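You operate a simulated robot arm through the tools that you are given. There is no shell and no other tool. Be economical: measure what you need, move in short steps, check, and stop when the job is done.

You run a simulated robot arm. Do the job below in one go: nothing can be reset, and whatever is moved stays where it is left.

JOB
Close up the pump drum, heater switch off first.
Fine: heat dial to OFF, spout aside, yellow lid and vent shut.

The check looks at the end state, three seconds after you hand in, the way a careful person would. Anything else that was tipped, shoved, dropped, spilled or broken makes it a failure. A push-on lid holds only when it is set on centred and level and pressed home; a screw cap is set on level and turned clockwise until tight.

ROBOT AND FRAMES
A 6-joint arm with a two-finger parallel gripper, fixed in place. Base frame: the origin is at the foot of the arm, x ahead of it, y to its left, z up; the work surface is at about z = 0.86. Units: m, rad, N and s.
With the tool pointing down near the work surface it reaches from about 0.26 to 0.68 m from the base axis. Its first joint turns from -1.152 to 1.152 rad. Payload 2.9 kg.
Tool frame: the origin (TCP) lies between the finger pads and is the grasp point; the fingertips stand 0.03 m ahead of it; z points along the fingers, y is the line along which they close. The gripper opens to 0.11 m. The fingers are 0.02 m wide and 0.01 m thick; the gripper's body (0.048 by 0.112 m) begins 0.055 m behind the TCP.
Orientation is that of the tool frame in the base frame, as a unit quaternion [x, y, z, w]. With the fingers straight down and closing along the base's y, the tool's x points along the base's -x, its y along +y and its z along -z.

CONTROLS
- The arm moves only by the tool servo_tool. Its argument "deltas" is a list of rows, each a list of 2 entries, a list of its own where there are three numbers: the shift along the tool's x, y, z in cm, then the turn, a rotation vector about the tool's x, y, z in rad. In form: [[[x, y, z], [rx, ry, rz]], ...]. A call has 1 to 8 rows; each row is the pose to reach, as a shift and turn from the pose commanded when the call began, along the tool's axes at that moment. "gripper" is the closure, from 0 (fully open) to 1 (shut), set as the call begins (left out, the last holds). A row lasts 0.2 s, in which the tool goes at most 0.05 m and 0.15 rad; a call with a longer step from one row to the next is refused whole, and so is a gripper value outside its range. Where a pose cannot be reached the arm comes as near as it can. A force on the tool above 60 N (or 10 N above the force at the start of the call, whichever is more), or a blocked arm, ends the call early, and 0.2 s more pass. Each finger travels about 0.108 m/s and halts on what it meets, pressing with about 38 N; the grip force reading is that of the motor and also rises with nothing between the fingers. The clock runs only during rows and for 0.2 s after the last one: add rows that repeat a pose to give the fingers time. It gives the time, the measured TCP pose, the force on the tool (base axes), the opening and the grip force at its end, in the units of the frame above (readings bear some noise), with the torque about the TCP (base axes, N m) and any sound that the robot's microphone picked up.
- Cameras (640 x 400 px; columns grow to the right, rows downward): "scene" is fixed at [0.0997, 0.4538, 1.393]; the picture's right is [-0.50, -0.86, 0.00], its down [-0.44, 0.25, -0.86] and it looks along [0.75, -0.44, -0.50] (base axes); focal length 236 px, centre (320, 200). "wrist" rides on the gripper at [0.072, 0.017, -0.103] in the tool frame; the picture's right is [-0.23, 0.97, 0.00], its down [-0.76, -0.18, -0.62] and it looks along [-0.61, -0.14, 0.78] (tool axes); focal length 222 px, centre (320, 200). There is no depth. A picture from a camera that has moved, and an enlarged one, comes with that camera's place and axes in the base frame and with its lens.
- snapshot(camera): a new picture of that camera. No time passes.
- zoom(camera, box): a new picture of the part [left, top, right, bottom] of that camera's present view, enlarged. No time passes.
- finish_job(): hands the job in; it is judged then, once.

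Go step by step. Nothing tells you positions but the pictures and the camera data: compare them with the known pose of the tool, close in by small moves and look again before you grip or let go. The budget is 120 turns and 68 pictures, counting those below and the enlarged ones. Unless the task says otherwise, let go and move clear before handing in, and close with one line.

The tools are called as name(argument=value, ...) on one line, values as JSON. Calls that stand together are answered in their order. servo_tool: Moves the arm, as the interface text tells. Its arguments: {"type":"object","properties":{"deltas":{"type":"array","items":{"type":"array"}},"gripper":{"type":"number"}},"required":["deltas"]} The other tools are called the same way: snapshot (camera) takes a picture; zoom (camera, box) takes an enlarged picture of a part of a camera's view; finish_job () hands the job in.

At the start:

```text
time_s: 0.0
tcp_pos: [0.3826, 0.0621, 1.3033]
tool_rot: [-0.002, 1.0, 0.001, 0.0]
wrist_force: [-0.6, -1.0, 0.0]
moment: [0.01, -0.03, 0.01]
finger_gap: 0.1103
grip_force: 0.1
```

scene: 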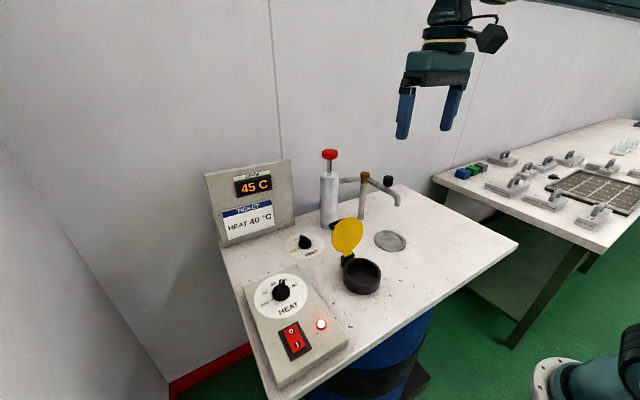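
wrist: 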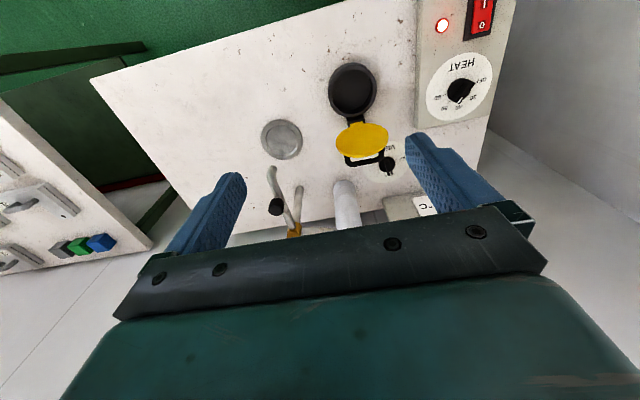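

I see a drum top with a heat box (rocker switch, dial), a vent knob, a yellow hinged lid on a black neck, and a spout. I'll take enlarged views to read the details.

zoom(camera="scene", box=[230, 260, 350, 370])

zoom(camera="scene", box=[280, 140, 420, 300])

zoom(camera="wrist", box=[240, 0, 520, 240])

zoom(camera="scene", box=[200, 150, 300, 260])

```text
3.64 times, centred on (290, 315) of scene
camera zoom: at [0.0997, 0.4538, 1.393], right [-0.5, -0.86, 0.0], down [-0.44, 0.25, -0.86], along [0.75, -0.44, -0.5], focal length 859 px, centre (429, -218)
```

zoom: 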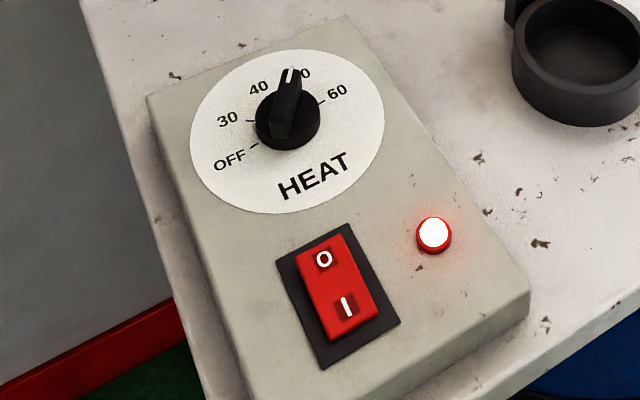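

```text
2.50 times, centred on (350, 220) of scene
camera zoom: at [0.0997, 0.4538, 1.393], right [-0.5, -0.86, 0.0], down [-0.44, 0.25, -0.86], along [0.75, -0.44, -0.5], focal length 591 px, centre (245, 150)
```

zoom: 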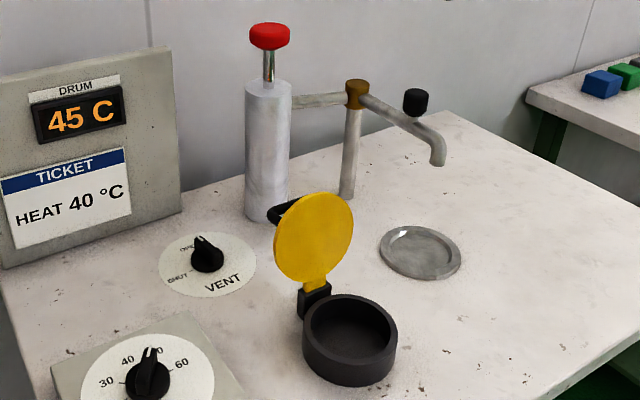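

```text
1.67 times, centred on (380, 120) of wrist
camera zoom: at [0.3094, 0.0784, 1.4057], right [0.23, 0.97, 0.0], down [0.76, -0.18, 0.62], along [0.61, -0.14, -0.78], focal length 370 px, centre (220, 333)
```

zoom: 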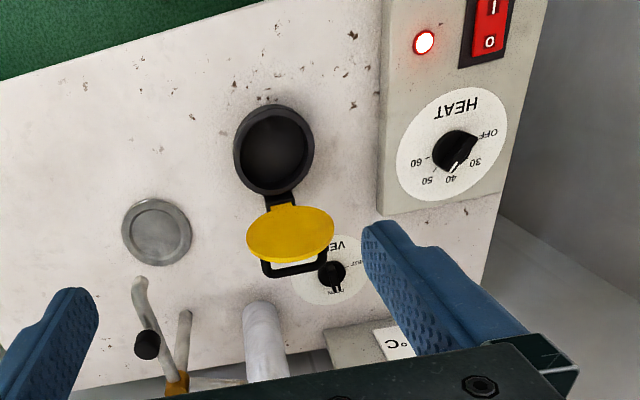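

```text
3.64 times, centred on (250, 205) of scene
camera zoom: at [0.0997, 0.4538, 1.393], right [-0.5, -0.86, 0.0], down [-0.44, 0.25, -0.86], along [0.75, -0.44, -0.5], focal length 859 px, centre (574, 182)
```

zoom: 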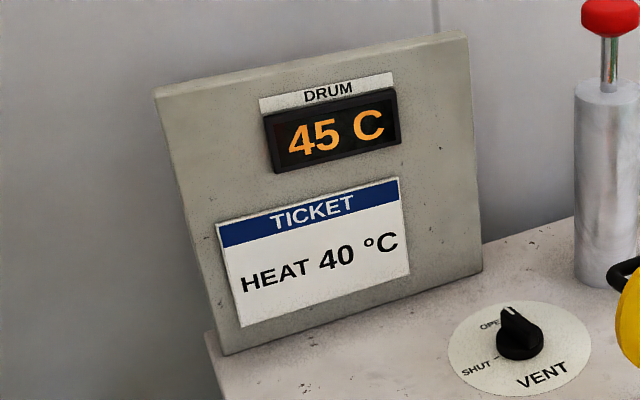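

The heater is on: the lamp is lit and the rocker is pressed at "I". I take its "O" end to be near (0.387, 0.356, 0.90), the dial near (0.485, 0.336), the neck near (0.435, 0.12), and the spout tip above the dish at (0.52, -0.075). First I'll close the fingers and move above the "O" end.

servo_tool(deltas=[[[-0.05, 3.67, 3.16], [0, 0, 0]], [[-0.1, 7.34, 6.32], [0, 0, 0]], [[-0.15, 11.0, 9.5], [0, 0, 0]], [[-0.2, 14.7, 12.65], [0, 0, 0]], [[-0.25, 18.35, 15.8], [0, 0, 0]], [[-0.3, 22.0, 19.0], [0, 0, 0]], [[-0.4, 25.7, 22.1], [0, 0, 0]], [[-0.44, 29.4, 25.3], [0, 0, 0]]], gripper=1)

snapshot(camera="wrist")

snapshot(camera="scene")

```text
time_s: 1.8
tcp_pos: [0.3899, 0.3606, 1.0485]
tool_rot: [0.0, 1.0, 0.002, 0.001]
wrist_force: [0.8, -0.2, -0.4]
moment: [-0.03, -0.01, 0.01]
finger_gap: 0.0
grip_force: 37.8
```

```text
61 pictures are left
camera wrist: at [0.3171, 0.3765, 1.1524], right [0.23, 0.97, 0.0], down [0.76, -0.18, 0.62], along [0.61, -0.14, -0.78], focal length 222 px, centre (320, 200)
```

wrist: 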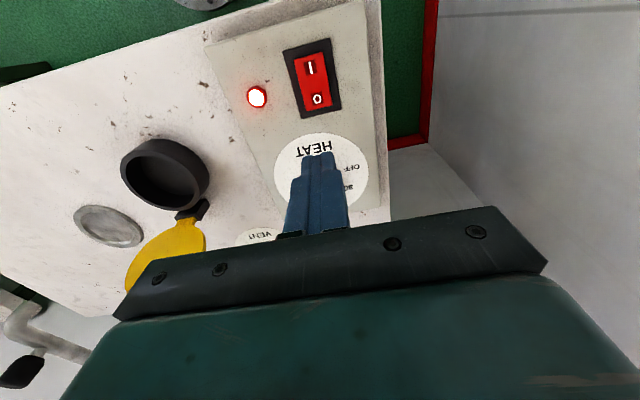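

```text
60 pictures are left
```

scene: 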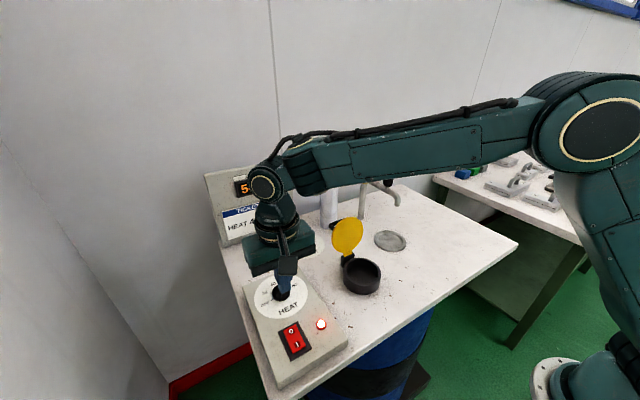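

The fingers are above the box. I'll shift 1 cm back over the "O" mark (about x = 0.38), then lower to just above it and look.

servo_tool(deltas=[[[1.0, -0.1, 3], [0, 0, 0]], [[1.0, -0.1, 6], [0, 0, 0]], [[1.0, -0.1, 8.8], [0, 0, 0]]])

zoom(camera="scene", box=[230, 250, 350, 370])

snapshot(camera="wrist")

```text
time_s: 2.6
tcp_pos: [0.3785, 0.3575, 0.9624]
tool_rot: [0.0, 1.0, 0.001, 0.001]
wrist_force: [0.3, -0.3, -0.1]
moment: [-0.01, 0.02, -0.07]
finger_gap: 0.0001
grip_force: 37.7
```

```text
3.33 times, centred on (290, 310) of scene
camera zoom: at [0.0997, 0.4538, 1.393], right [-0.5, -0.86, 0.0], down [-0.44, 0.25, -0.86], along [0.75, -0.44, -0.5], focal length 788 px, centre (420, -167)
```

zoom: 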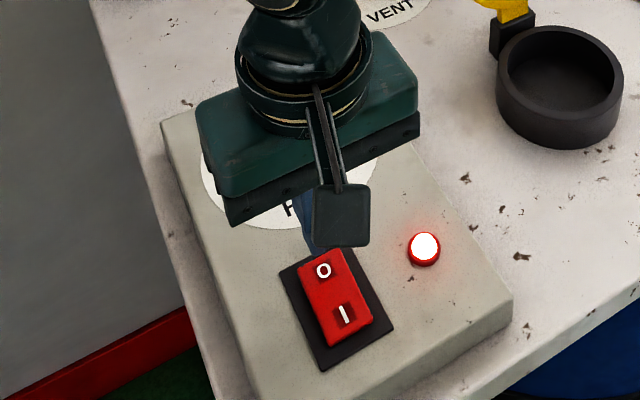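

```text
58 pictures are left
camera wrist: at [0.3051, 0.3751, 1.0654], right [0.23, 0.97, 0.0], down [0.76, -0.18, 0.62], along [0.61, -0.14, -0.78], focal length 222 px, centre (320, 200)
```

wrist: 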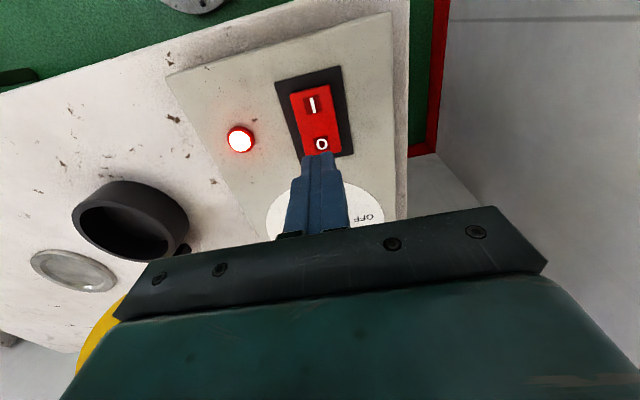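

The fingertips are right over the "O" end. Now I press down gently.

servo_tool(deltas=[[[0, 0.1, 1.0], [0, 0, 0]], [[0, 0.1, 1.8], [0, 0, 0]], [[0, 0.1, 2.3], [0, 0, 0]], [[0, 0.1, 2.7], [0, 0, 0]], [[0, 0.1, 3.0], [0, 0, 0]]])

snapshot(camera="wrist")

```text
time_s: 3.8
tcp_pos: [0.3771, 0.3563, 0.9334]
tool_rot: [-0.001, 1.0, 0.0, 0.0]
wrist_force: [0.5, 0.7, -0.4]
moment: [-0.01, 0.0, 0.03]
finger_gap: 0.0
grip_force: 38.0
```

```text
57 pictures are left
camera wrist: at [0.3041, 0.3728, 1.0357], right [0.23, 0.97, 0.0], down [0.76, -0.18, 0.62], along [0.61, -0.14, -0.78], focal length 222 px, centre (320, 200)
```

wrist: 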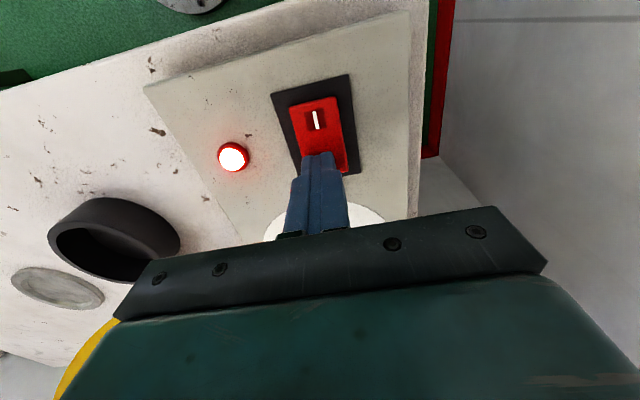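

There is no contact yet, with the tip at z = 0.903. I'll go on down in small steps.

servo_tool(deltas=[[[0, 0.2, 0.4], [0, 0, 0]], [[0, 0.2, 0.8], [0, 0, 0]], [[0, 0.2, 1.1], [0, 0, 0]], [[0, 0.2, 1.4], [0, 0, 0]], [[0, 0.2, 1.7], [0, 0, 0]]])

snapshot(camera="wrist")

```text
time_s: 4.5
tcp_pos: [0.3788, 0.3589, 0.9291]
tool_rot: [0.001, 1.0, 0.002, 0.003]
wrist_force: [-0.7, -1.6, 5.4]
moment: [-0.08, 0.09, 0.0]
finger_gap: 0.0001
grip_force: 37.7
heard: click
stopped in row 3: the force on the tool passed its limit at 68 N (the readings are from after the stop); the commanded pose is now the measured one
```

```text
56 pictures are left
camera wrist: at [0.3044, 0.3753, 1.0321], right [0.23, 0.97, 0.01], down [0.76, -0.18, 0.63], along [0.61, -0.14, -0.78], focal length 222 px, centre (320, 200)
```

wrist: 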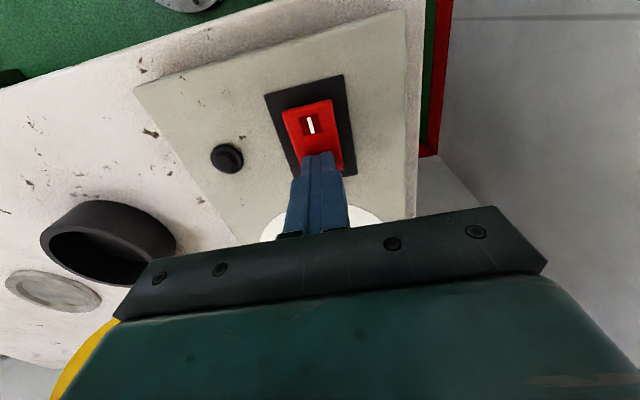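

There was a click and the lamp is dark: the heater is off. Next I rise, open the fingers and move over the dial for a look.

servo_tool(deltas=[[[0, 0, -4], [0, 0, 0]], [[0, 0, -8], [0, 0, 0]], [[-3, -0.6, -11], [0, 0, 0]], [[-7, -1.5, -11], [0, 0, 0]], [[-10.6, -2.3, -11], [0, 0, 0]]], gripper=0)

snapshot(camera="wrist")

zoom(camera="scene", box=[230, 250, 350, 370])

```text
time_s: 5.8
tcp_pos: [0.4824, 0.3326, 1.0384]
tool_rot: [0.0, 1.0, 0.002, 0.002]
wrist_force: [0.2, 0.4, 0.4]
moment: [-0.04, 0.01, 0.01]
finger_gap: 0.1098
grip_force: 0.0
```

```text
55 pictures are left
camera wrist: at [0.4079, 0.3489, 1.1417], right [0.23, 0.97, 0.01], down [0.76, -0.18, 0.63], along [0.61, -0.14, -0.78], focal length 222 px, centre (320, 200)
```

wrist: 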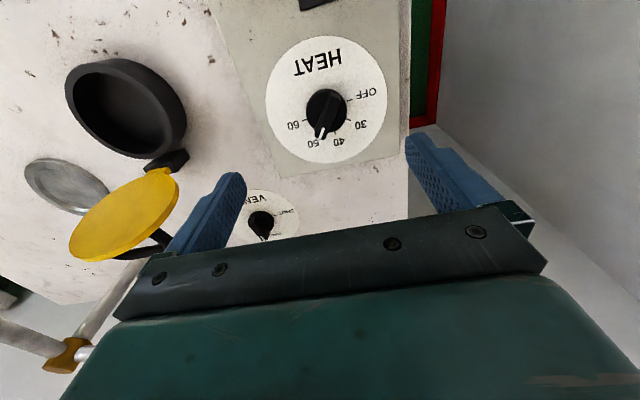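

```text
3.33 times, centred on (290, 310) of scene
camera zoom: at [0.0997, 0.4538, 1.393], right [-0.5, -0.86, 0.0], down [-0.44, 0.25, -0.86], along [0.75, -0.44, -0.5], focal length 788 px, centre (420, -167)
```

zoom: 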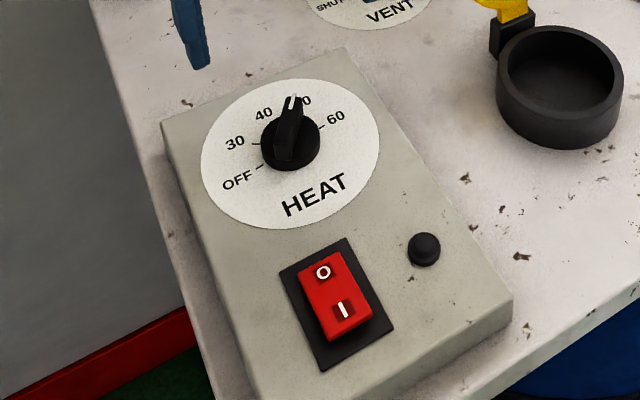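

The dial is in clear view. I'll enlarge it to measure its centre and the pointer and mark angles.

zoom(camera="wrist", box=[250, 25, 410, 175])

```text
2.67 times, centred on (330, 100) of wrist
camera zoom: at [0.4079, 0.3489, 1.1417], right [0.23, 0.97, 0.01], down [0.76, -0.18, 0.63], along [0.61, -0.14, -0.78], focal length 592 px, centre (293, 467)
```

zoom: 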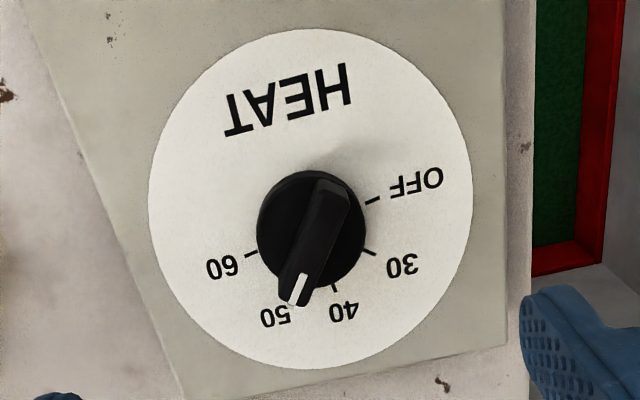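

The knob centre is at about (0.484, 0.339) and the pointer sits at about -32°, which is 50. OFF is at about +101°, so it needs a turn of about 133° counter-clockwise from above. I'll line the fingers up across the bar and lower part way.

servo_tool(deltas=[[[-0.16, 0.64, 2], [0, 0, 0.14]], [[-0.16, 0.64, 4], [0, 0, 0.28]], [[-0.16, 0.64, 6], [0, 0, 0.42]], [[-0.16, 0.64, 7.8], [0, 0, 0.56]]], gripper=0.4)

zoom(camera="scene", box=[230, 230, 350, 350])

snapshot(camera="wrist")

```text
time_s: 6.8
tcp_pos: [0.4851, 0.3425, 0.961]
tool_rot: [0.278, 0.961, 0.003, 0.002]
wrist_force: [0.1, 0.0, -0.2]
moment: [0.03, -0.01, -0.04]
finger_gap: 0.0658
grip_force: 0.0
```

```text
3.33 times, centred on (290, 290) of scene
camera zoom: at [0.0997, 0.4538, 1.393], right [-0.5, -0.86, 0.0], down [-0.44, 0.25, -0.86], along [0.75, -0.44, -0.5], focal length 788 px, centre (420, -100)
```

zoom: 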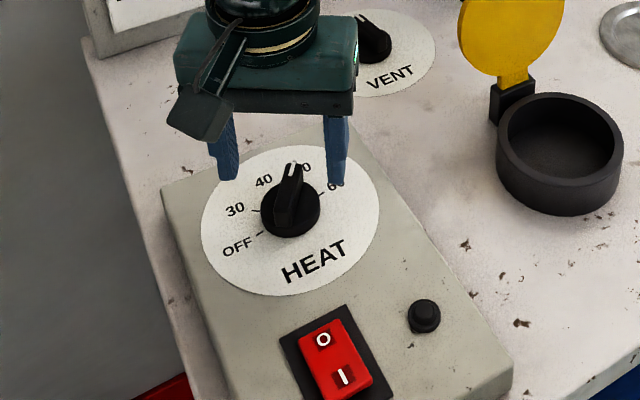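

```text
51 pictures are left
camera wrist: at [0.4314, 0.394, 1.0646], right [0.71, 0.7, 0.01], down [0.55, -0.56, 0.62], along [0.44, -0.44, -0.78], focal length 222 px, centre (320, 200)
```

wrist: 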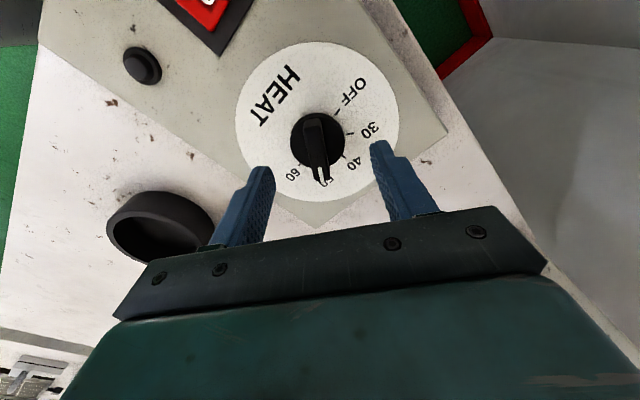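

The fingers straddle the knob, with the bar between them. I'll lower beside it.

servo_tool(deltas=[[[0.1, -0.15, 1.2], [0, 0, 0]], [[0.1, -0.15, 2.2], [0, 0, 0]], [[0.1, -0.15, 3.2], [0, 0, 0]]])

zoom(camera="scene", box=[240, 240, 330, 330])

```text
time_s: 7.5
tcp_pos: [0.4842, 0.3429, 0.9293]
tool_rot: [0.276, 0.961, 0.003, 0.002]
wrist_force: [-1.0, 0.6, -0.1]
moment: [0.02, 0.0, -0.01]
finger_gap: 0.0659
grip_force: 0.0
```

```text
4.44 times, centred on (285, 285) of scene
camera zoom: at [0.0997, 0.4538, 1.393], right [-0.5, -0.86, 0.0], down [-0.44, 0.25, -0.86], along [0.75, -0.44, -0.5], focal length 1050 px, centre (476, -178)
```

zoom: 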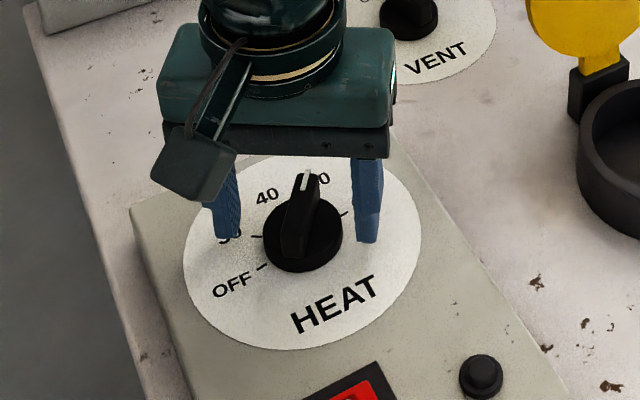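

The tips are about level with the knob's base and evenly placed on both sides. I'll close on it.

servo_tool(deltas=[[[0, 0, 0], [0, 0, 0]], [[0, 0, 0], [0, 0, 0]], [[0, 0, 0], [0, 0, 0]]], gripper=1)

zoom(camera="scene", box=[240, 240, 330, 330])

```text
time_s: 8.3
tcp_pos: [0.4826, 0.3413, 0.9286]
tool_rot: [0.276, 0.961, 0.0, 0.0]
wrist_force: [-11.8, -13.0, 4.2]
moment: [-0.54, 0.48, -0.03]
finger_gap: 0.0413
grip_force: 45.4
```

```text
4.44 times, centred on (285, 285) of scene
camera zoom: at [0.0994, 0.4535, 1.3932], right [-0.5, -0.86, 0.0], down [-0.43, 0.25, -0.86], along [0.75, -0.44, -0.5], focal length 1050 px, centre (476, -178)
```

zoom: 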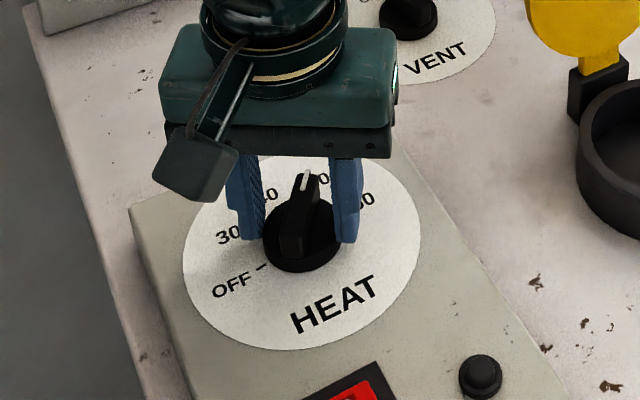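

I have the knob's skirt (gap 41 mm), with a small side load showing it lies about 2 mm off centre. I'll relieve that and turn counter-clockwise, the first half of the way.

servo_tool(deltas=[[[0, -0.2, 0], [0, 0, 0]], [[0, -0.2, 0], [0, 0, -0.14]], [[0, -0.2, 0], [0, 0, -0.28]], [[0, -0.2, 0], [0, 0, -0.42]], [[0, -0.2, 0], [0, 0, -0.56]], [[0, -0.2, 0], [0, 0, -0.7]], [[0, -0.2, 0], [0, 0, -0.84]], [[0, -0.2, 0], [0, 0, -0.98]]])

zoom(camera="scene", box=[240, 240, 330, 330])

```text
time_s: 10.2
tcp_pos: [0.4818, 0.3406, 0.9298]
tool_rot: [-0.21, 0.978, 0.001, 0.002]
wrist_force: [-10.0, -9.0, 1.7]
moment: [-0.13, 0.4, -0.04]
finger_gap: 0.041
grip_force: 44.9
```

```text
4.44 times, centred on (285, 285) of scene
camera zoom: at [0.0994, 0.4536, 1.3931], right [-0.5, -0.86, 0.0], down [-0.43, 0.25, -0.86], along [0.75, -0.44, -0.5], focal length 1050 px, centre (476, -178)
```

zoom: 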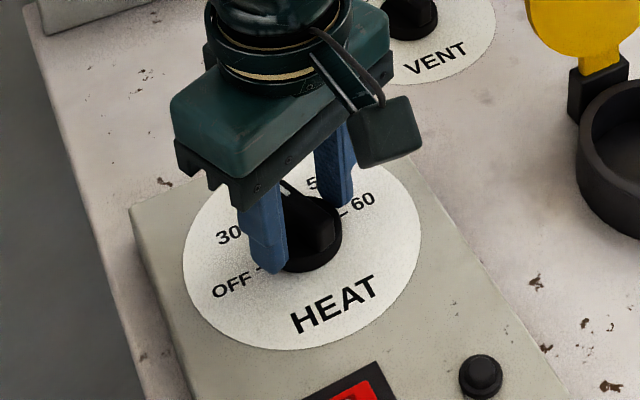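

The knob turns with the fingers and the pointer is now at about 24°. I'll continue towards OFF at 101°.

servo_tool(deltas=[[[0, -0.1, 0], [0, 0, -0.14]], [[0, -0.1, 0], [0, 0, -0.28]], [[0, -0.1, 0], [0, 0, -0.42]], [[0, -0.1, 0], [0, 0, -0.56]], [[0, -0.1, 0], [0, 0, -0.7]], [[0, -0.1, 0], [0, 0, -0.84]], [[0, -0.1, 0], [0, 0, -0.98]], [[0, -0.1, 0], [0, 0, -1.12]]])

zoom(camera="scene", box=[240, 240, 330, 330])

snapshot(camera="wrist")

```text
time_s: 11.9
tcp_pos: [0.4836, 0.3384, 0.9297]
tool_rot: [-0.695, 0.719, -0.001, 0.004]
wrist_force: [6.2, -14.7, -4.1]
moment: [-0.38, -0.02, -0.07]
finger_gap: 0.0411
grip_force: 45.1
```

```text
4.44 times, centred on (285, 285) of scene
camera zoom: at [0.1, 0.4535, 1.3931], right [-0.5, -0.86, 0.0], down [-0.44, 0.25, -0.86], along [0.75, -0.44, -0.5], focal length 1050 px, centre (476, -178)
```

zoom: 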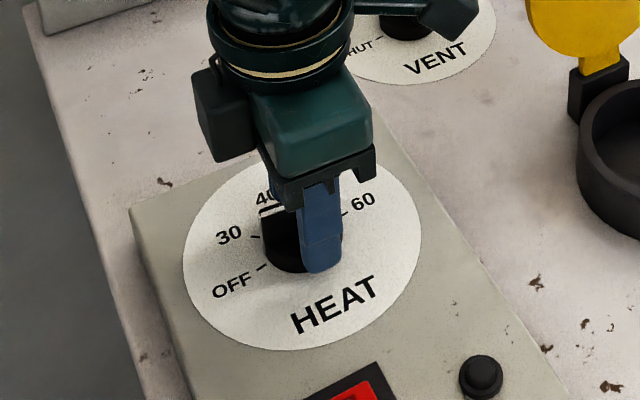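

```text
46 pictures are left
camera wrist: at [0.4636, 0.2654, 1.0319], right [-0.97, 0.26, -0.01], down [0.2, 0.75, 0.63], along [0.17, 0.61, -0.78], focal length 222 px, centre (320, 200)
```

wrist: 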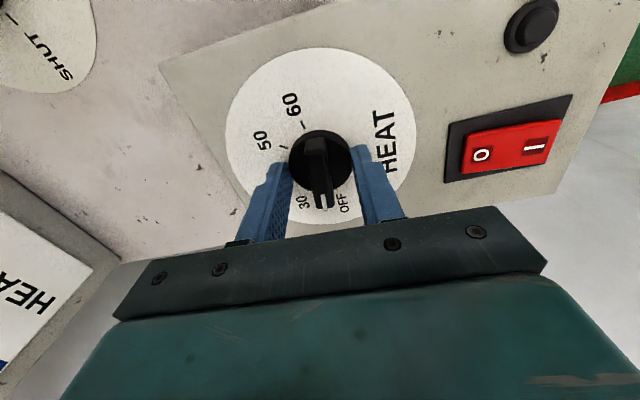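

The pointer is almost at OFF, about 13° short. I'll finish the turn.

servo_tool(deltas=[[[0, 0, 0], [0, 0, -0.12]], [[0, 0, 0], [0, 0, -0.24]], [[0, 0, 0], [0, 0, -0.24]]])

zoom(camera="wrist", box=[240, 60, 420, 240])

```text
time_s: 12.8
tcp_pos: [0.4851, 0.3387, 0.9292]
tool_rot: [0.776, -0.63, 0.001, -0.004]
wrist_force: [16.0, -16.7, -6.2]
moment: [-0.46, -0.56, -0.01]
finger_gap: 0.0412
grip_force: 45.2
```

```text
2.22 times, centred on (330, 150) of wrist
camera zoom: at [0.4816, 0.2629, 1.0321], right [-1.0, 0.02, -0.01], down [0.01, 0.78, 0.63], along [0.02, 0.63, -0.78], focal length 494 px, centre (298, 311)
```

zoom: 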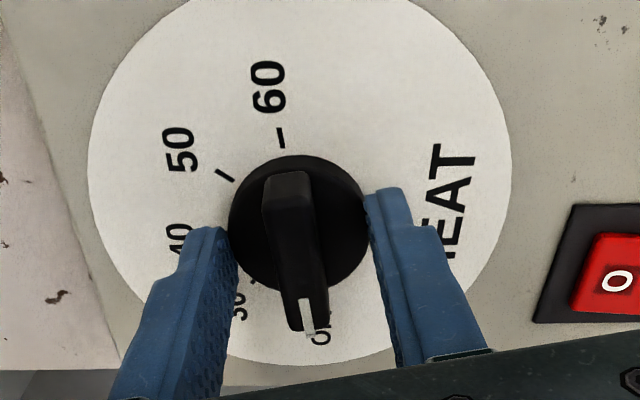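

The tool now stands at 101.8°, which should put the pointer on OFF. I'll release, rise straight up and check.

servo_tool(deltas=[[[0, 0, 0], [0, 0, 0]], [[0, 0, 0], [0, 0, 0]], [[0, 0, -4], [0, 0, 0]], [[0, 0, -8], [0, 0, 0]], [[0, 0, -10], [0, 0, 0]]], gripper=0.2)

zoom(camera="wrist", box=[240, 30, 420, 210])

zoom(camera="scene", box=[240, 240, 330, 330])

```text
time_s: 13.9
tcp_pos: [0.4829, 0.3386, 1.0281]
tool_rot: [0.777, -0.63, 0.0, -0.003]
wrist_force: [0.3, 1.3, -1.0]
moment: [-0.01, 0.01, 0.02]
finger_gap: 0.0883
grip_force: 0.1
```

```text
2.22 times, centred on (330, 120) of wrist
camera zoom: at [0.4797, 0.2637, 1.1317], right [-1.0, 0.02, -0.01], down [0.01, 0.78, 0.63], along [0.02, 0.63, -0.78], focal length 494 px, centre (298, 378)
```

zoom: 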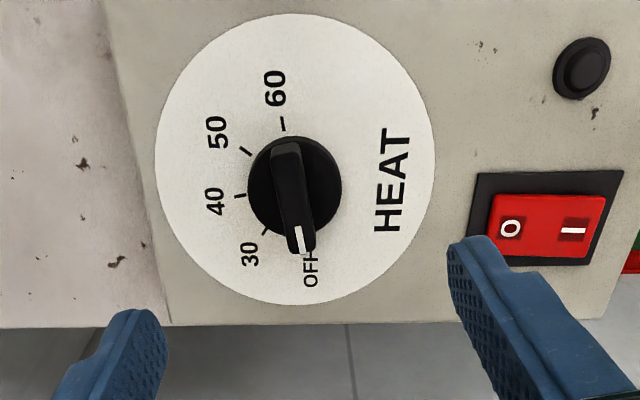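

```text
4.44 times, centred on (285, 285) of scene
camera zoom: at [0.0997, 0.4538, 1.393], right [-0.5, -0.86, 0.0], down [-0.44, 0.25, -0.86], along [0.75, -0.44, -0.5], focal length 1050 px, centre (476, -178)
```

zoom: 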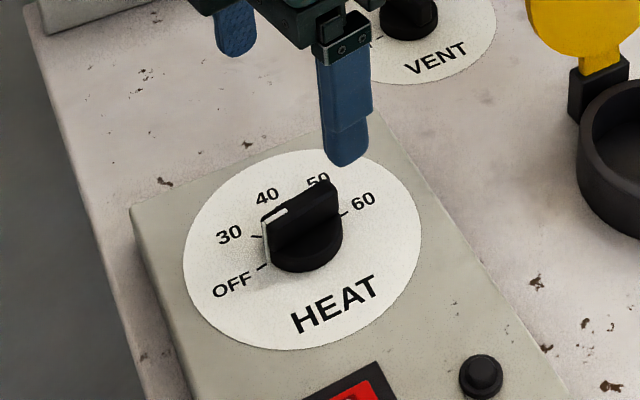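

The pointer lies over the OFF mark as far as I can tell. One tight look will confirm it before I go on.

zoom(camera="wrist", box=[295, 70, 355, 130])

```text
6.67 times, centred on (325, 100) of wrist
camera zoom: at [0.4797, 0.2637, 1.1317], right [-1.0, 0.02, -0.01], down [0.01, 0.78, 0.63], along [0.02, 0.63, -0.78], focal length 1481 px, centre (287, 867)
```

zoom: 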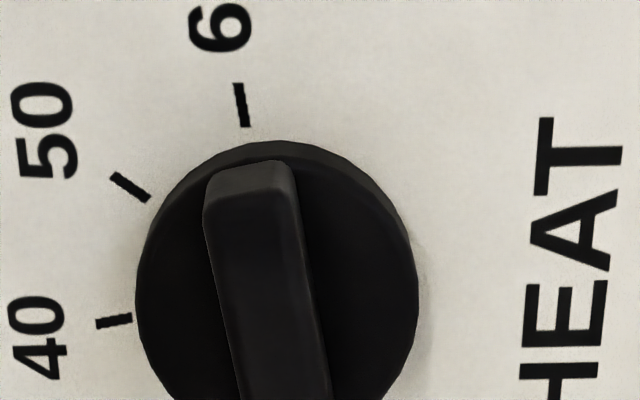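

The bar is parallel to the "60" tick line, opposite which OFF lies, so the dial is at OFF within a couple of degrees. Next I rise, turn the tool back and look at the spout.

servo_tool(deltas=[[[0, 0, -2], [0, 0, 0.148]], [[0, 0, -4], [0, 0, 0.296]], [[0, 0, -6], [0, 0, 0.444]], [[0, 0, -8], [0, 0, 0.592]], [[0, 0, -10], [0, 0, 0.74]], [[0, 0, -13], [0, 0, 0.888]], [[0, 0, -16], [0, 0, 1.036]], [[0, 0, -19], [0, 0, 1.184]]], gripper=1)

```text
time_s: 15.8
tcp_pos: [0.4755, 0.3349, 1.2137]
tool_rot: [-0.293, 0.956, 0.001, 0.001]
wrist_force: [0.7, 1.1, -0.9]
moment: [-0.04, 0.05, 0.0]
finger_gap: 0.0
grip_force: 37.9
out of reach, approached as far as the arm can: row 8
```

I'm up at z = 1.21. Now I move towards the spout side and finish straightening the tool.

servo_tool(deltas=[[[2.07, -3.69, 0], [0, 0, 0.085]], [[4.14, -7.37, 0], [0, 0, 0.17]], [[6.2, -11.06, 0], [0, 0, 0.255]], [[8.3, -14.7, 0], [0, 0, 0.34]], [[10.4, -18.4, 0], [0, 0, 0.425]], [[12.4, -22.1, 0], [0, 0, 0.51]], [[14.5, -25.8, 0], [0, 0, 0.595]]])

snapshot(camera="wrist")

zoom(camera="scene", box=[280, 130, 460, 300])

```text
time_s: 17.4
tcp_pos: [0.4991, 0.0378, 1.214]
tool_rot: [0.001, 1.0, 0.002, 0.005]
wrist_force: [0.3, 0.0, 0.1]
moment: [0.02, -0.01, 0.02]
finger_gap: 0.0002
grip_force: 37.3
```

```text
41 pictures are left
camera wrist: at [0.4259, 0.0545, 1.3168], right [0.23, 0.97, 0.01], down [0.76, -0.18, 0.63], along [0.61, -0.14, -0.78], focal length 222 px, centre (320, 200)
```

wrist: 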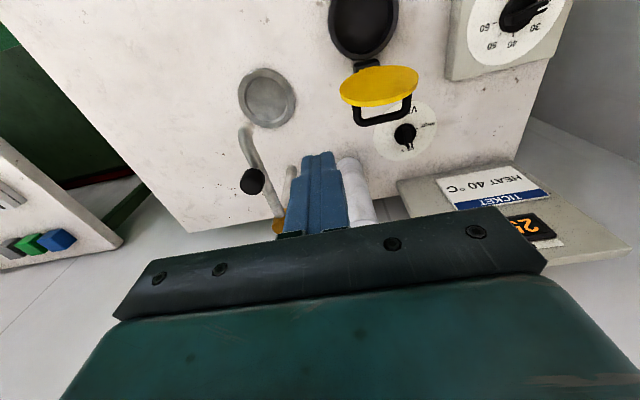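

```text
2.35 times, centred on (370, 215) of scene
camera zoom: at [0.0997, 0.4538, 1.393], right [-0.5, -0.86, 0.0], down [-0.44, 0.25, -0.86], along [0.75, -0.44, -0.5], focal length 556 px, centre (202, 165)
```

zoom: 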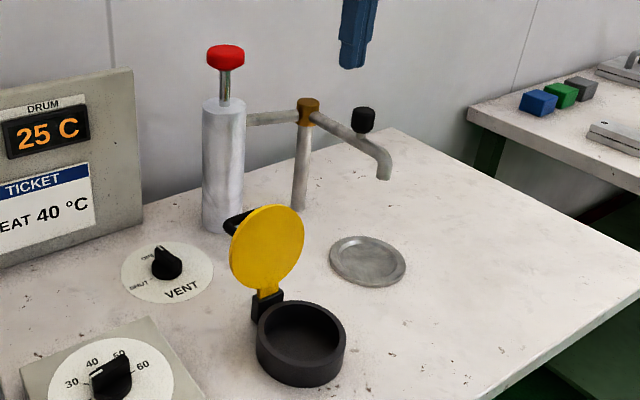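

The spout pivots at about (0.69, -0.078) and points at me, its tip over the dish. I'll bring the closed fingers to the pump side of the pipe to swing it away towards -y, clear of everything.

servo_tool(deltas=[[[-2.5, -1.8, 2], [0, 0, 0]], [[-5, -3.6, 4], [0, 0, 0]], [[-7.5, -5.5, 6.5], [0, 0, 0]], [[-10.1, -7.0, 10], [0, 0, 0]], [[-10.1, -7.0, 11.4], [0, 0, 0]]])

zoom(camera="scene", box=[280, 100, 460, 270])

snapshot(camera="wrist")

```text
time_s: 18.6
tcp_pos: [0.6039, -0.0291, 1.101]
tool_rot: [-0.001, 1.0, 0.003, 0.002]
wrist_force: [-0.1, 0.4, -0.4]
moment: [0.01, 0.01, 0.04]
finger_gap: 0.0
grip_force: 37.5
```

```text
2.35 times, centred on (370, 185) of scene
camera zoom: at [0.0997, 0.4538, 1.393], right [-0.5, -0.86, 0.0], down [-0.44, 0.25, -0.86], along [0.75, -0.44, -0.5], focal length 556 px, centre (202, 235)
```

zoom: 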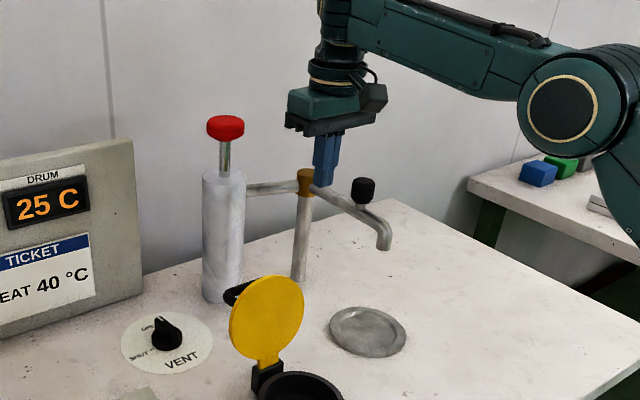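

```text
38 pictures are left
camera wrist: at [0.5294, -0.0122, 1.2038], right [0.23, 0.97, 0.01], down [0.76, -0.18, 0.63], along [0.61, -0.14, -0.78], focal length 222 px, centre (320, 200)
```

wrist: 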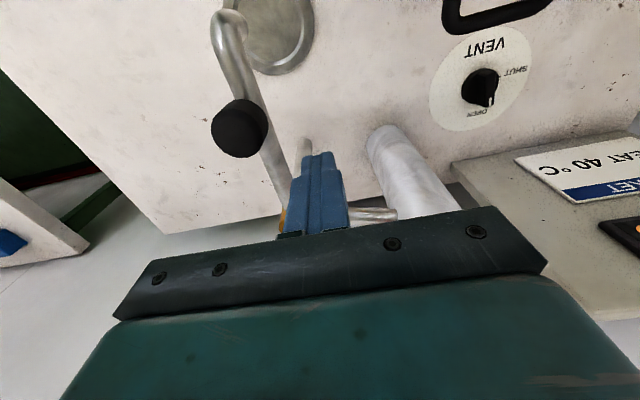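

The finger is about 4 cm to the pump side of the pipe. I lower it to pipe height, keeping the gripper's body above the spout's knob.

servo_tool(deltas=[[[0, 0, 2], [0, 0, 0]], [[0, 0, 4], [0, 0, 0]], [[0, 0, 5.5], [0, 0, 0]]])

zoom(camera="scene", box=[310, 130, 430, 230])

```text
time_s: 19.4
tcp_pos: [0.6028, -0.0279, 1.0458]
tool_rot: [0.0, 1.0, 0.003, 0.004]
wrist_force: [0.8, -0.2, 0.1]
moment: [0.01, 0.04, -0.02]
finger_gap: 0.0
grip_force: 37.8
```

```text
4.00 times, centred on (370, 180) of scene
camera zoom: at [0.0997, 0.4538, 1.393], right [-0.5, -0.86, 0.0], down [-0.44, 0.25, -0.86], along [0.75, -0.44, -0.5], focal length 945 px, centre (120, 280)
```

zoom: 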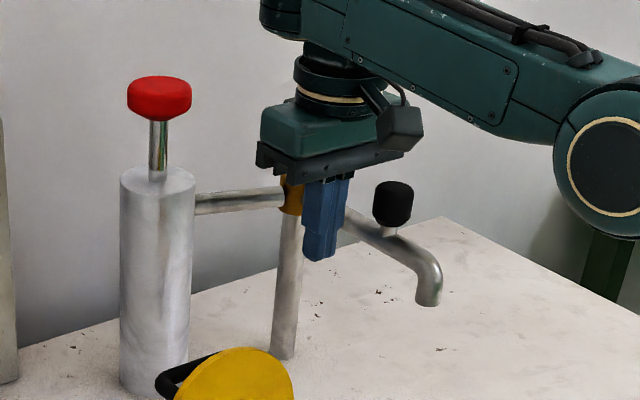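

Clear on all sides. Now I sweep the pipe round its pivot in an arc.

servo_tool(deltas=[[[0.08, -2.2, 0], [0, 0, 0]], [[0.1, -4.2, 0], [0, 0, 0]], [[0.18, -6.2, 0], [0, 0, 0]], [[-0.22, -7.7, 0], [0, 0, 0]], [[-0.72, -9.2, 0], [0, 0, 0]], [[-1.67, -10.5, 0], [0, 0, 0]], [[-2.67, -11.7, 0], [0, 0, 0]]])

zoom(camera="scene", box=[300, 120, 460, 270])

```text
time_s: 20.9
tcp_pos: [0.6299, -0.1431, 1.0454]
tool_rot: [-0.003, 1.0, 0.001, 0.003]
wrist_force: [4.4, 12.1, 0.2]
moment: [-0.13, 0.08, 0.17]
finger_gap: 0.0
grip_force: 37.1
```

```text
2.67 times, centred on (380, 195) of scene
camera zoom: at [0.0998, 0.4543, 1.3929], right [-0.5, -0.86, 0.0], down [-0.44, 0.25, -0.86], along [0.75, -0.44, -0.5], focal length 630 px, centre (160, 213)
```

zoom: 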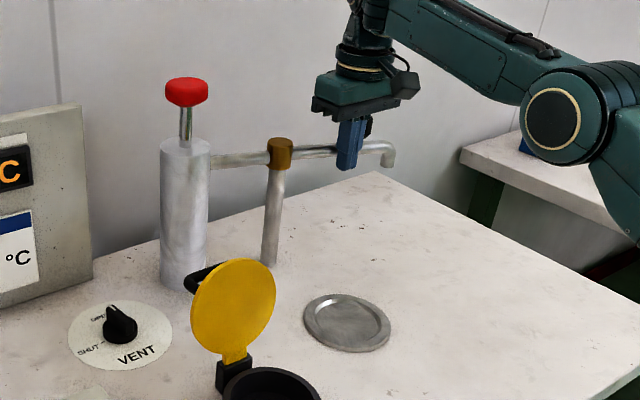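

It has swung about 60° smoothly. I'll give it a little more so it is well aside.

servo_tool(deltas=[[[-1.0, -0.8, 0], [0, 0, 0]], [[-1.9, -1.5, 0], [0, 0, 0]], [[-2.8, -2.0, 0], [0, 0, 0]]])

servo_tool(deltas=[[[0.7, 1.5, 0], [0, 0, 0]], [[1.4, 3, 0], [0, 0, 0]], [[2.5, 4, -3], [0, 0, 0]], [[5, 4, -7], [0, 0, 0]], [[8, 4, -10], [0, 0, 0]], [[12, 4, -10], [0, 0, 0]]])

zoom(camera="scene", box=[280, 120, 460, 300])

snapshot(camera="wrist")

```text
time_s: 21.8
tcp_pos: [0.6381, -0.1483, 1.0459]
tool_rot: [-0.005, 1.0, 0.003, 0.0]
wrist_force: [-22.5, 40.0, 2.8]
moment: [-0.63, -0.38, 0.14]
finger_gap: 0.0
grip_force: 37.9
out of reach, approached as far as the arm can: row 2, 3
```

```text
time_s: 23.1
tcp_pos: [0.519, -0.1144, 1.1427]
tool_rot: [-0.011, 1.0, 0.002, 0.002]
wrist_force: [-2.4, 0.8, 0.0]
moment: [0.0, -0.23, -0.03]
finger_gap: 0.0
grip_force: 37.6
```

```text
2.22 times, centred on (370, 210) of scene
camera zoom: at [0.0996, 0.4538, 1.393], right [-0.5, -0.86, 0.0], down [-0.44, 0.25, -0.86], along [0.75, -0.44, -0.5], focal length 525 px, centre (209, 178)
```

zoom: 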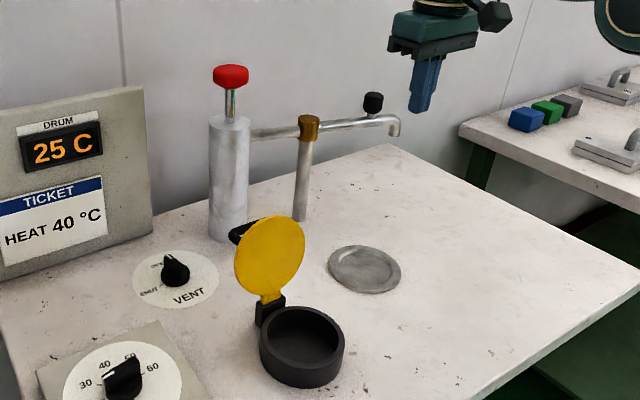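

```text
34 pictures are left
camera wrist: at [0.445, -0.1006, 1.2456], right [0.21, 0.98, 0.01], down [0.76, -0.16, 0.63], along [0.61, -0.12, -0.78], focal length 222 px, centre (320, 200)
```

wrist: 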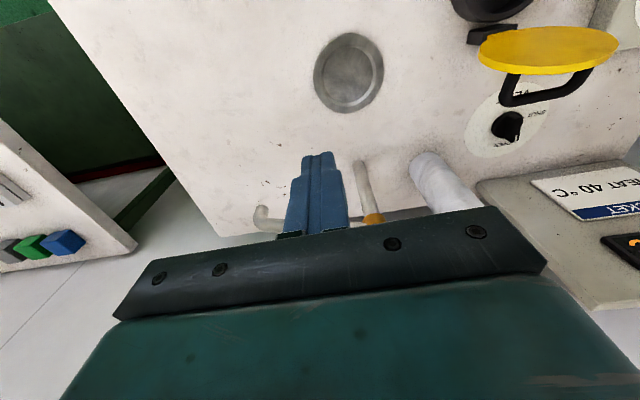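

The spout now points away from the dish and drips over nothing that matters. Next is the lid: its centre is at about (0.516, 0.120, 0.973), leaning back past vertical, hinged near (0.497, 0.12, 0.905). I'll move up and over beside it for a closer look.

servo_tool(deltas=[[[1, 4, -1], [0, 0, 0]], [[1, 8.5, -1], [0, 0, 0]], [[0.5, 13, -1], [0, 0, 0]], [[0, 18, -1], [0, 0, 0]], [[-2, 21, -1], [0, 0, 0]], [[-6, 23.4, -1], [0, 0, 0]]])

snapshot(camera="wrist")

zoom(camera="scene", box=[300, 150, 420, 300])

```text
refused: row 4 steps farther than a row can; nothing moved
```

```text
33 pictures are left
camera wrist: at [0.445, -0.1006, 1.2456], right [0.21, 0.98, 0.01], down [0.76, -0.16, 0.63], along [0.61, -0.12, -0.78], focal length 222 px, centre (320, 200)
```

wrist: 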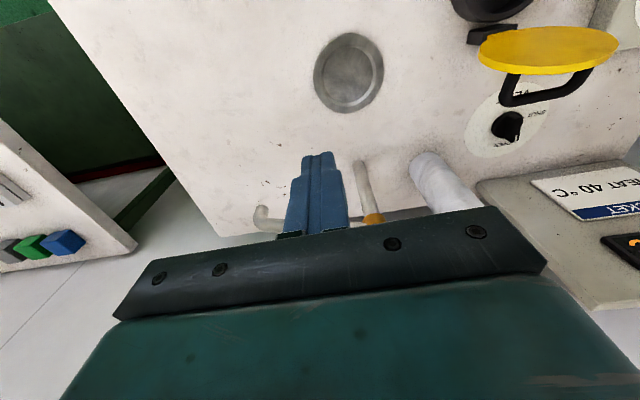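

```text
2.67 times, centred on (360, 225) of scene
camera zoom: at [0.0996, 0.4538, 1.393], right [-0.5, -0.86, 0.0], down [-0.44, 0.25, -0.86], along [0.75, -0.44, -0.5], focal length 630 px, centre (213, 133)
```

zoom: 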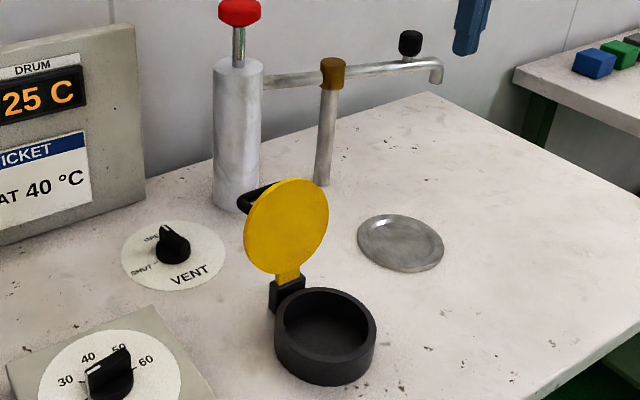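

The move was refused for a step slightly too long. I'll repeat it with shorter rows, ending above and behind the lid.

servo_tool(deltas=[[[0, 4, -1], [0, 0, 0]], [[0, 8, -1], [0, 0, 0]], [[-0.5, 12, -1], [0, 0, 0]], [[-1.5, 16, -1], [0, 0, 0]], [[-3, 20, -1], [0, 0, 0]], [[-5, 23.4, -1], [0, 0, 0]]])

snapshot(camera="wrist")

zoom(camera="scene", box=[280, 130, 420, 290])

```text
time_s: 24.6
tcp_pos: [0.5676, 0.1159, 1.1558]
tool_rot: [0.023, 1.0, 0.004, 0.002]
wrist_force: [-0.9, 2.7, 0.2]
moment: [-0.26, 0.03, 0.05]
finger_gap: 0.0
grip_force: 37.7
```

```text
31 pictures are left
camera wrist: at [0.4948, 0.1345, 1.259], right [0.27, 0.96, 0.01], down [0.75, -0.22, 0.63], along [0.6, -0.16, -0.78], focal length 222 px, centre (320, 200)
```

wrist: 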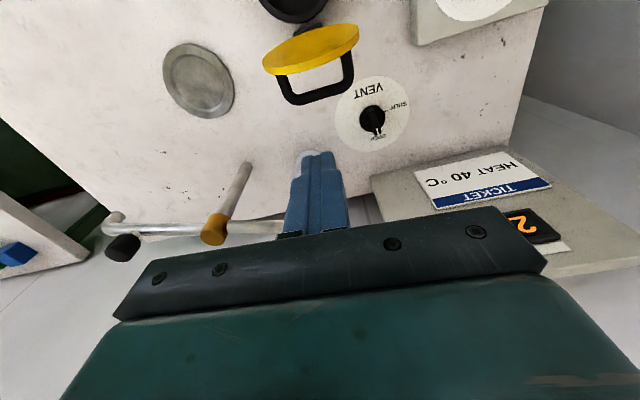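

```text
2.50 times, centred on (350, 210) of scene
camera zoom: at [0.0997, 0.4539, 1.393], right [-0.5, -0.86, 0.0], down [-0.44, 0.25, -0.86], along [0.75, -0.44, -0.5], focal length 591 px, centre (245, 175)
```

zoom: 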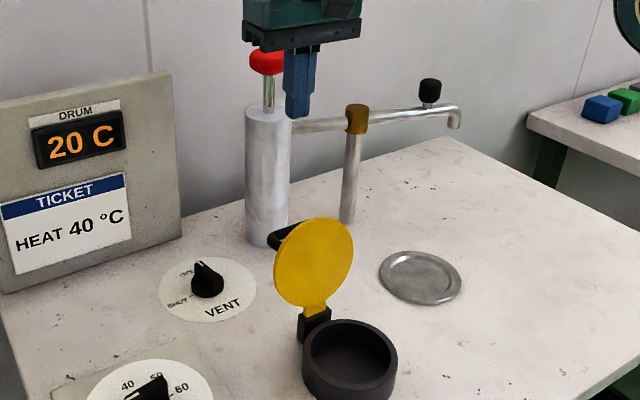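

The lid's handle loop reaches back to about x = 0.563, z = 0.96. I'll come down behind it at x = 0.59, then push forward.

servo_tool(deltas=[[[-1.2, 0.1, 4], [0, 0, 0]], [[-2.4, 0.1, 8], [0, 0, 0]], [[-2.4, 0.1, 12], [0, 0, 0]], [[-2.4, 0.1, 15.5], [0, 0, 0]], [[-2.4, 0.1, 18], [0, 0, 0]]])

zoom(camera="scene", box=[290, 160, 410, 300])

snapshot(camera="wrist")

```text
time_s: 25.8
tcp_pos: [0.607, 0.1237, 0.9764]
tool_rot: [0.0, 1.0, 0.001, 0.002]
wrist_force: [0.6, 0.2, 0.3]
moment: [0.02, 0.04, 0.0]
finger_gap: 0.0
grip_force: 36.9
out of reach, approached as far as the arm can: row 4, 5
```

```text
2.86 times, centred on (350, 230) of scene
camera zoom: at [0.0997, 0.4538, 1.393], right [-0.5, -0.86, 0.0], down [-0.44, 0.25, -0.86], along [0.75, -0.44, -0.5], focal length 675 px, centre (234, 114)
```

zoom: 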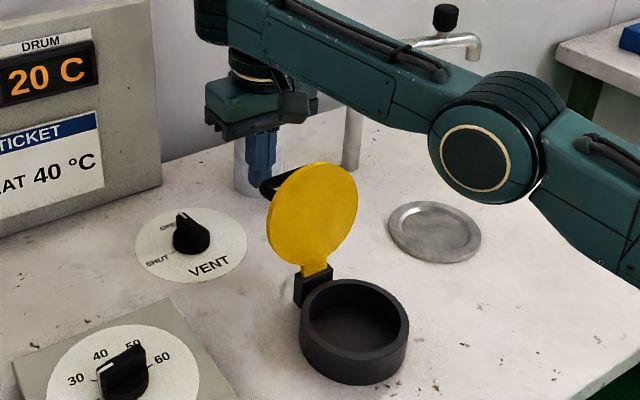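

```text
28 pictures are left
camera wrist: at [0.534, 0.1399, 1.0796], right [0.23, 0.97, 0.0], down [0.76, -0.18, 0.62], along [0.61, -0.14, -0.78], focal length 222 px, centre (320, 200)
```

wrist: 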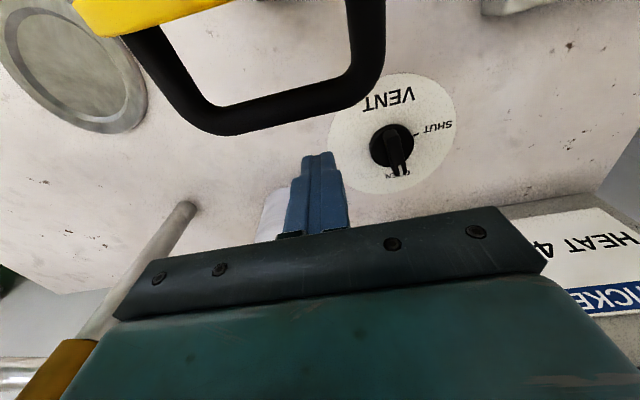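

The finger is behind the handle bar, about 4 cm away. I push forward gently.

servo_tool(deltas=[[[1.2, 0, 0], [0, 0, 0]], [[2.4, 0, 0], [0, 0, 0]], [[3.6, 0, 0], [0, 0, 0]], [[4.8, 0, 0], [0, 0, 0]], [[6, 0, 0], [0, 0, 0]]])

zoom(camera="scene", box=[290, 160, 410, 300])

```text
time_s: 26.9
tcp_pos: [0.6022, 0.1349, 0.9928]
tool_rot: [0.001, 1.0, 0.002, 0.002]
wrist_force: [0.0, 0.7, 0.6]
moment: [-0.01, 0.0, 0.01]
finger_gap: 0.0
grip_force: 38.0
out of reach, approached as far as the arm can: row 1, 2, 3, 4, 5
```

```text
2.86 times, centred on (350, 230) of scene
camera zoom: at [0.0997, 0.4538, 1.393], right [-0.5, -0.86, 0.0], down [-0.44, 0.25, -0.86], along [0.75, -0.44, -0.5], focal length 675 px, centre (234, 114)
```

zoom: 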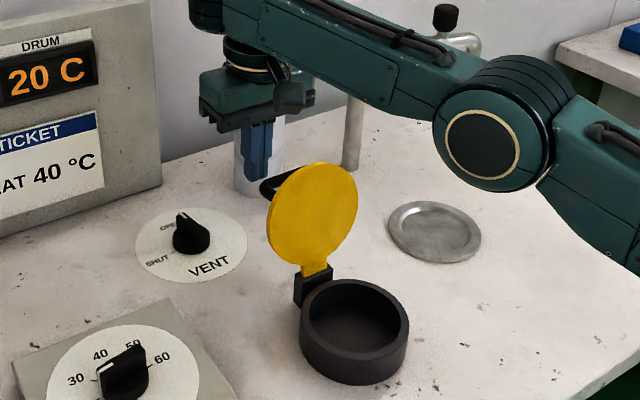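

The arm reports "out of reach" and has stopped tracking forward, and nothing has been touched. I'll look at the whole arm to see how it is folded.

snapshot(camera="scene")

```text
26 pictures are left
```

scene: 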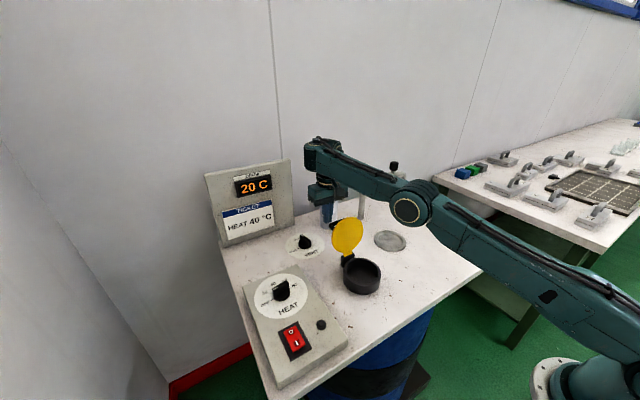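

The arm is almost straight with its elbow low, stuck at the edge of its range. I'll lift straight up, away from the handle, to let the elbow fold properly again.

servo_tool(deltas=[[[0, 0, -3], [0, 0, 0]], [[0, 0, -6], [0, 0, 0]], [[0, 0, -10], [0, 0, 0]], [[0, 0, -14], [0, 0, 0]], [[2, 0, -18], [0, 0, 0]], [[5, 0, -20], [0, 0, 0]], [[8, 0, -20], [0, 0, 0]]])

snapshot(camera="scene")

```text
time_s: 28.6
tcp_pos: [0.5151, 0.1326, 1.1958]
tool_rot: [0.0, 1.0, 0.002, 0.003]
wrist_force: [-0.1, 0.4, -0.4]
moment: [-0.01, -0.02, -0.02]
finger_gap: 0.0
grip_force: 38.3
```

```text
25 pictures are left
```

scene: 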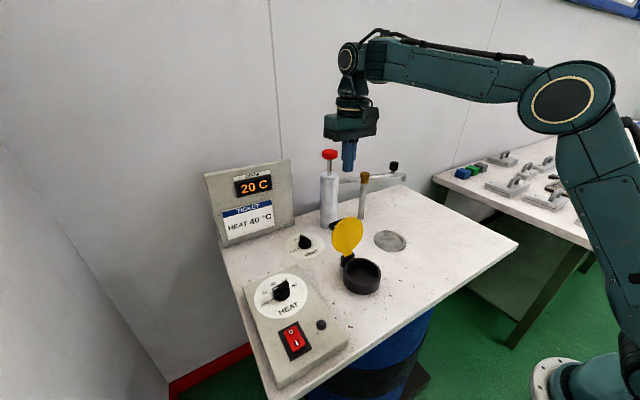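

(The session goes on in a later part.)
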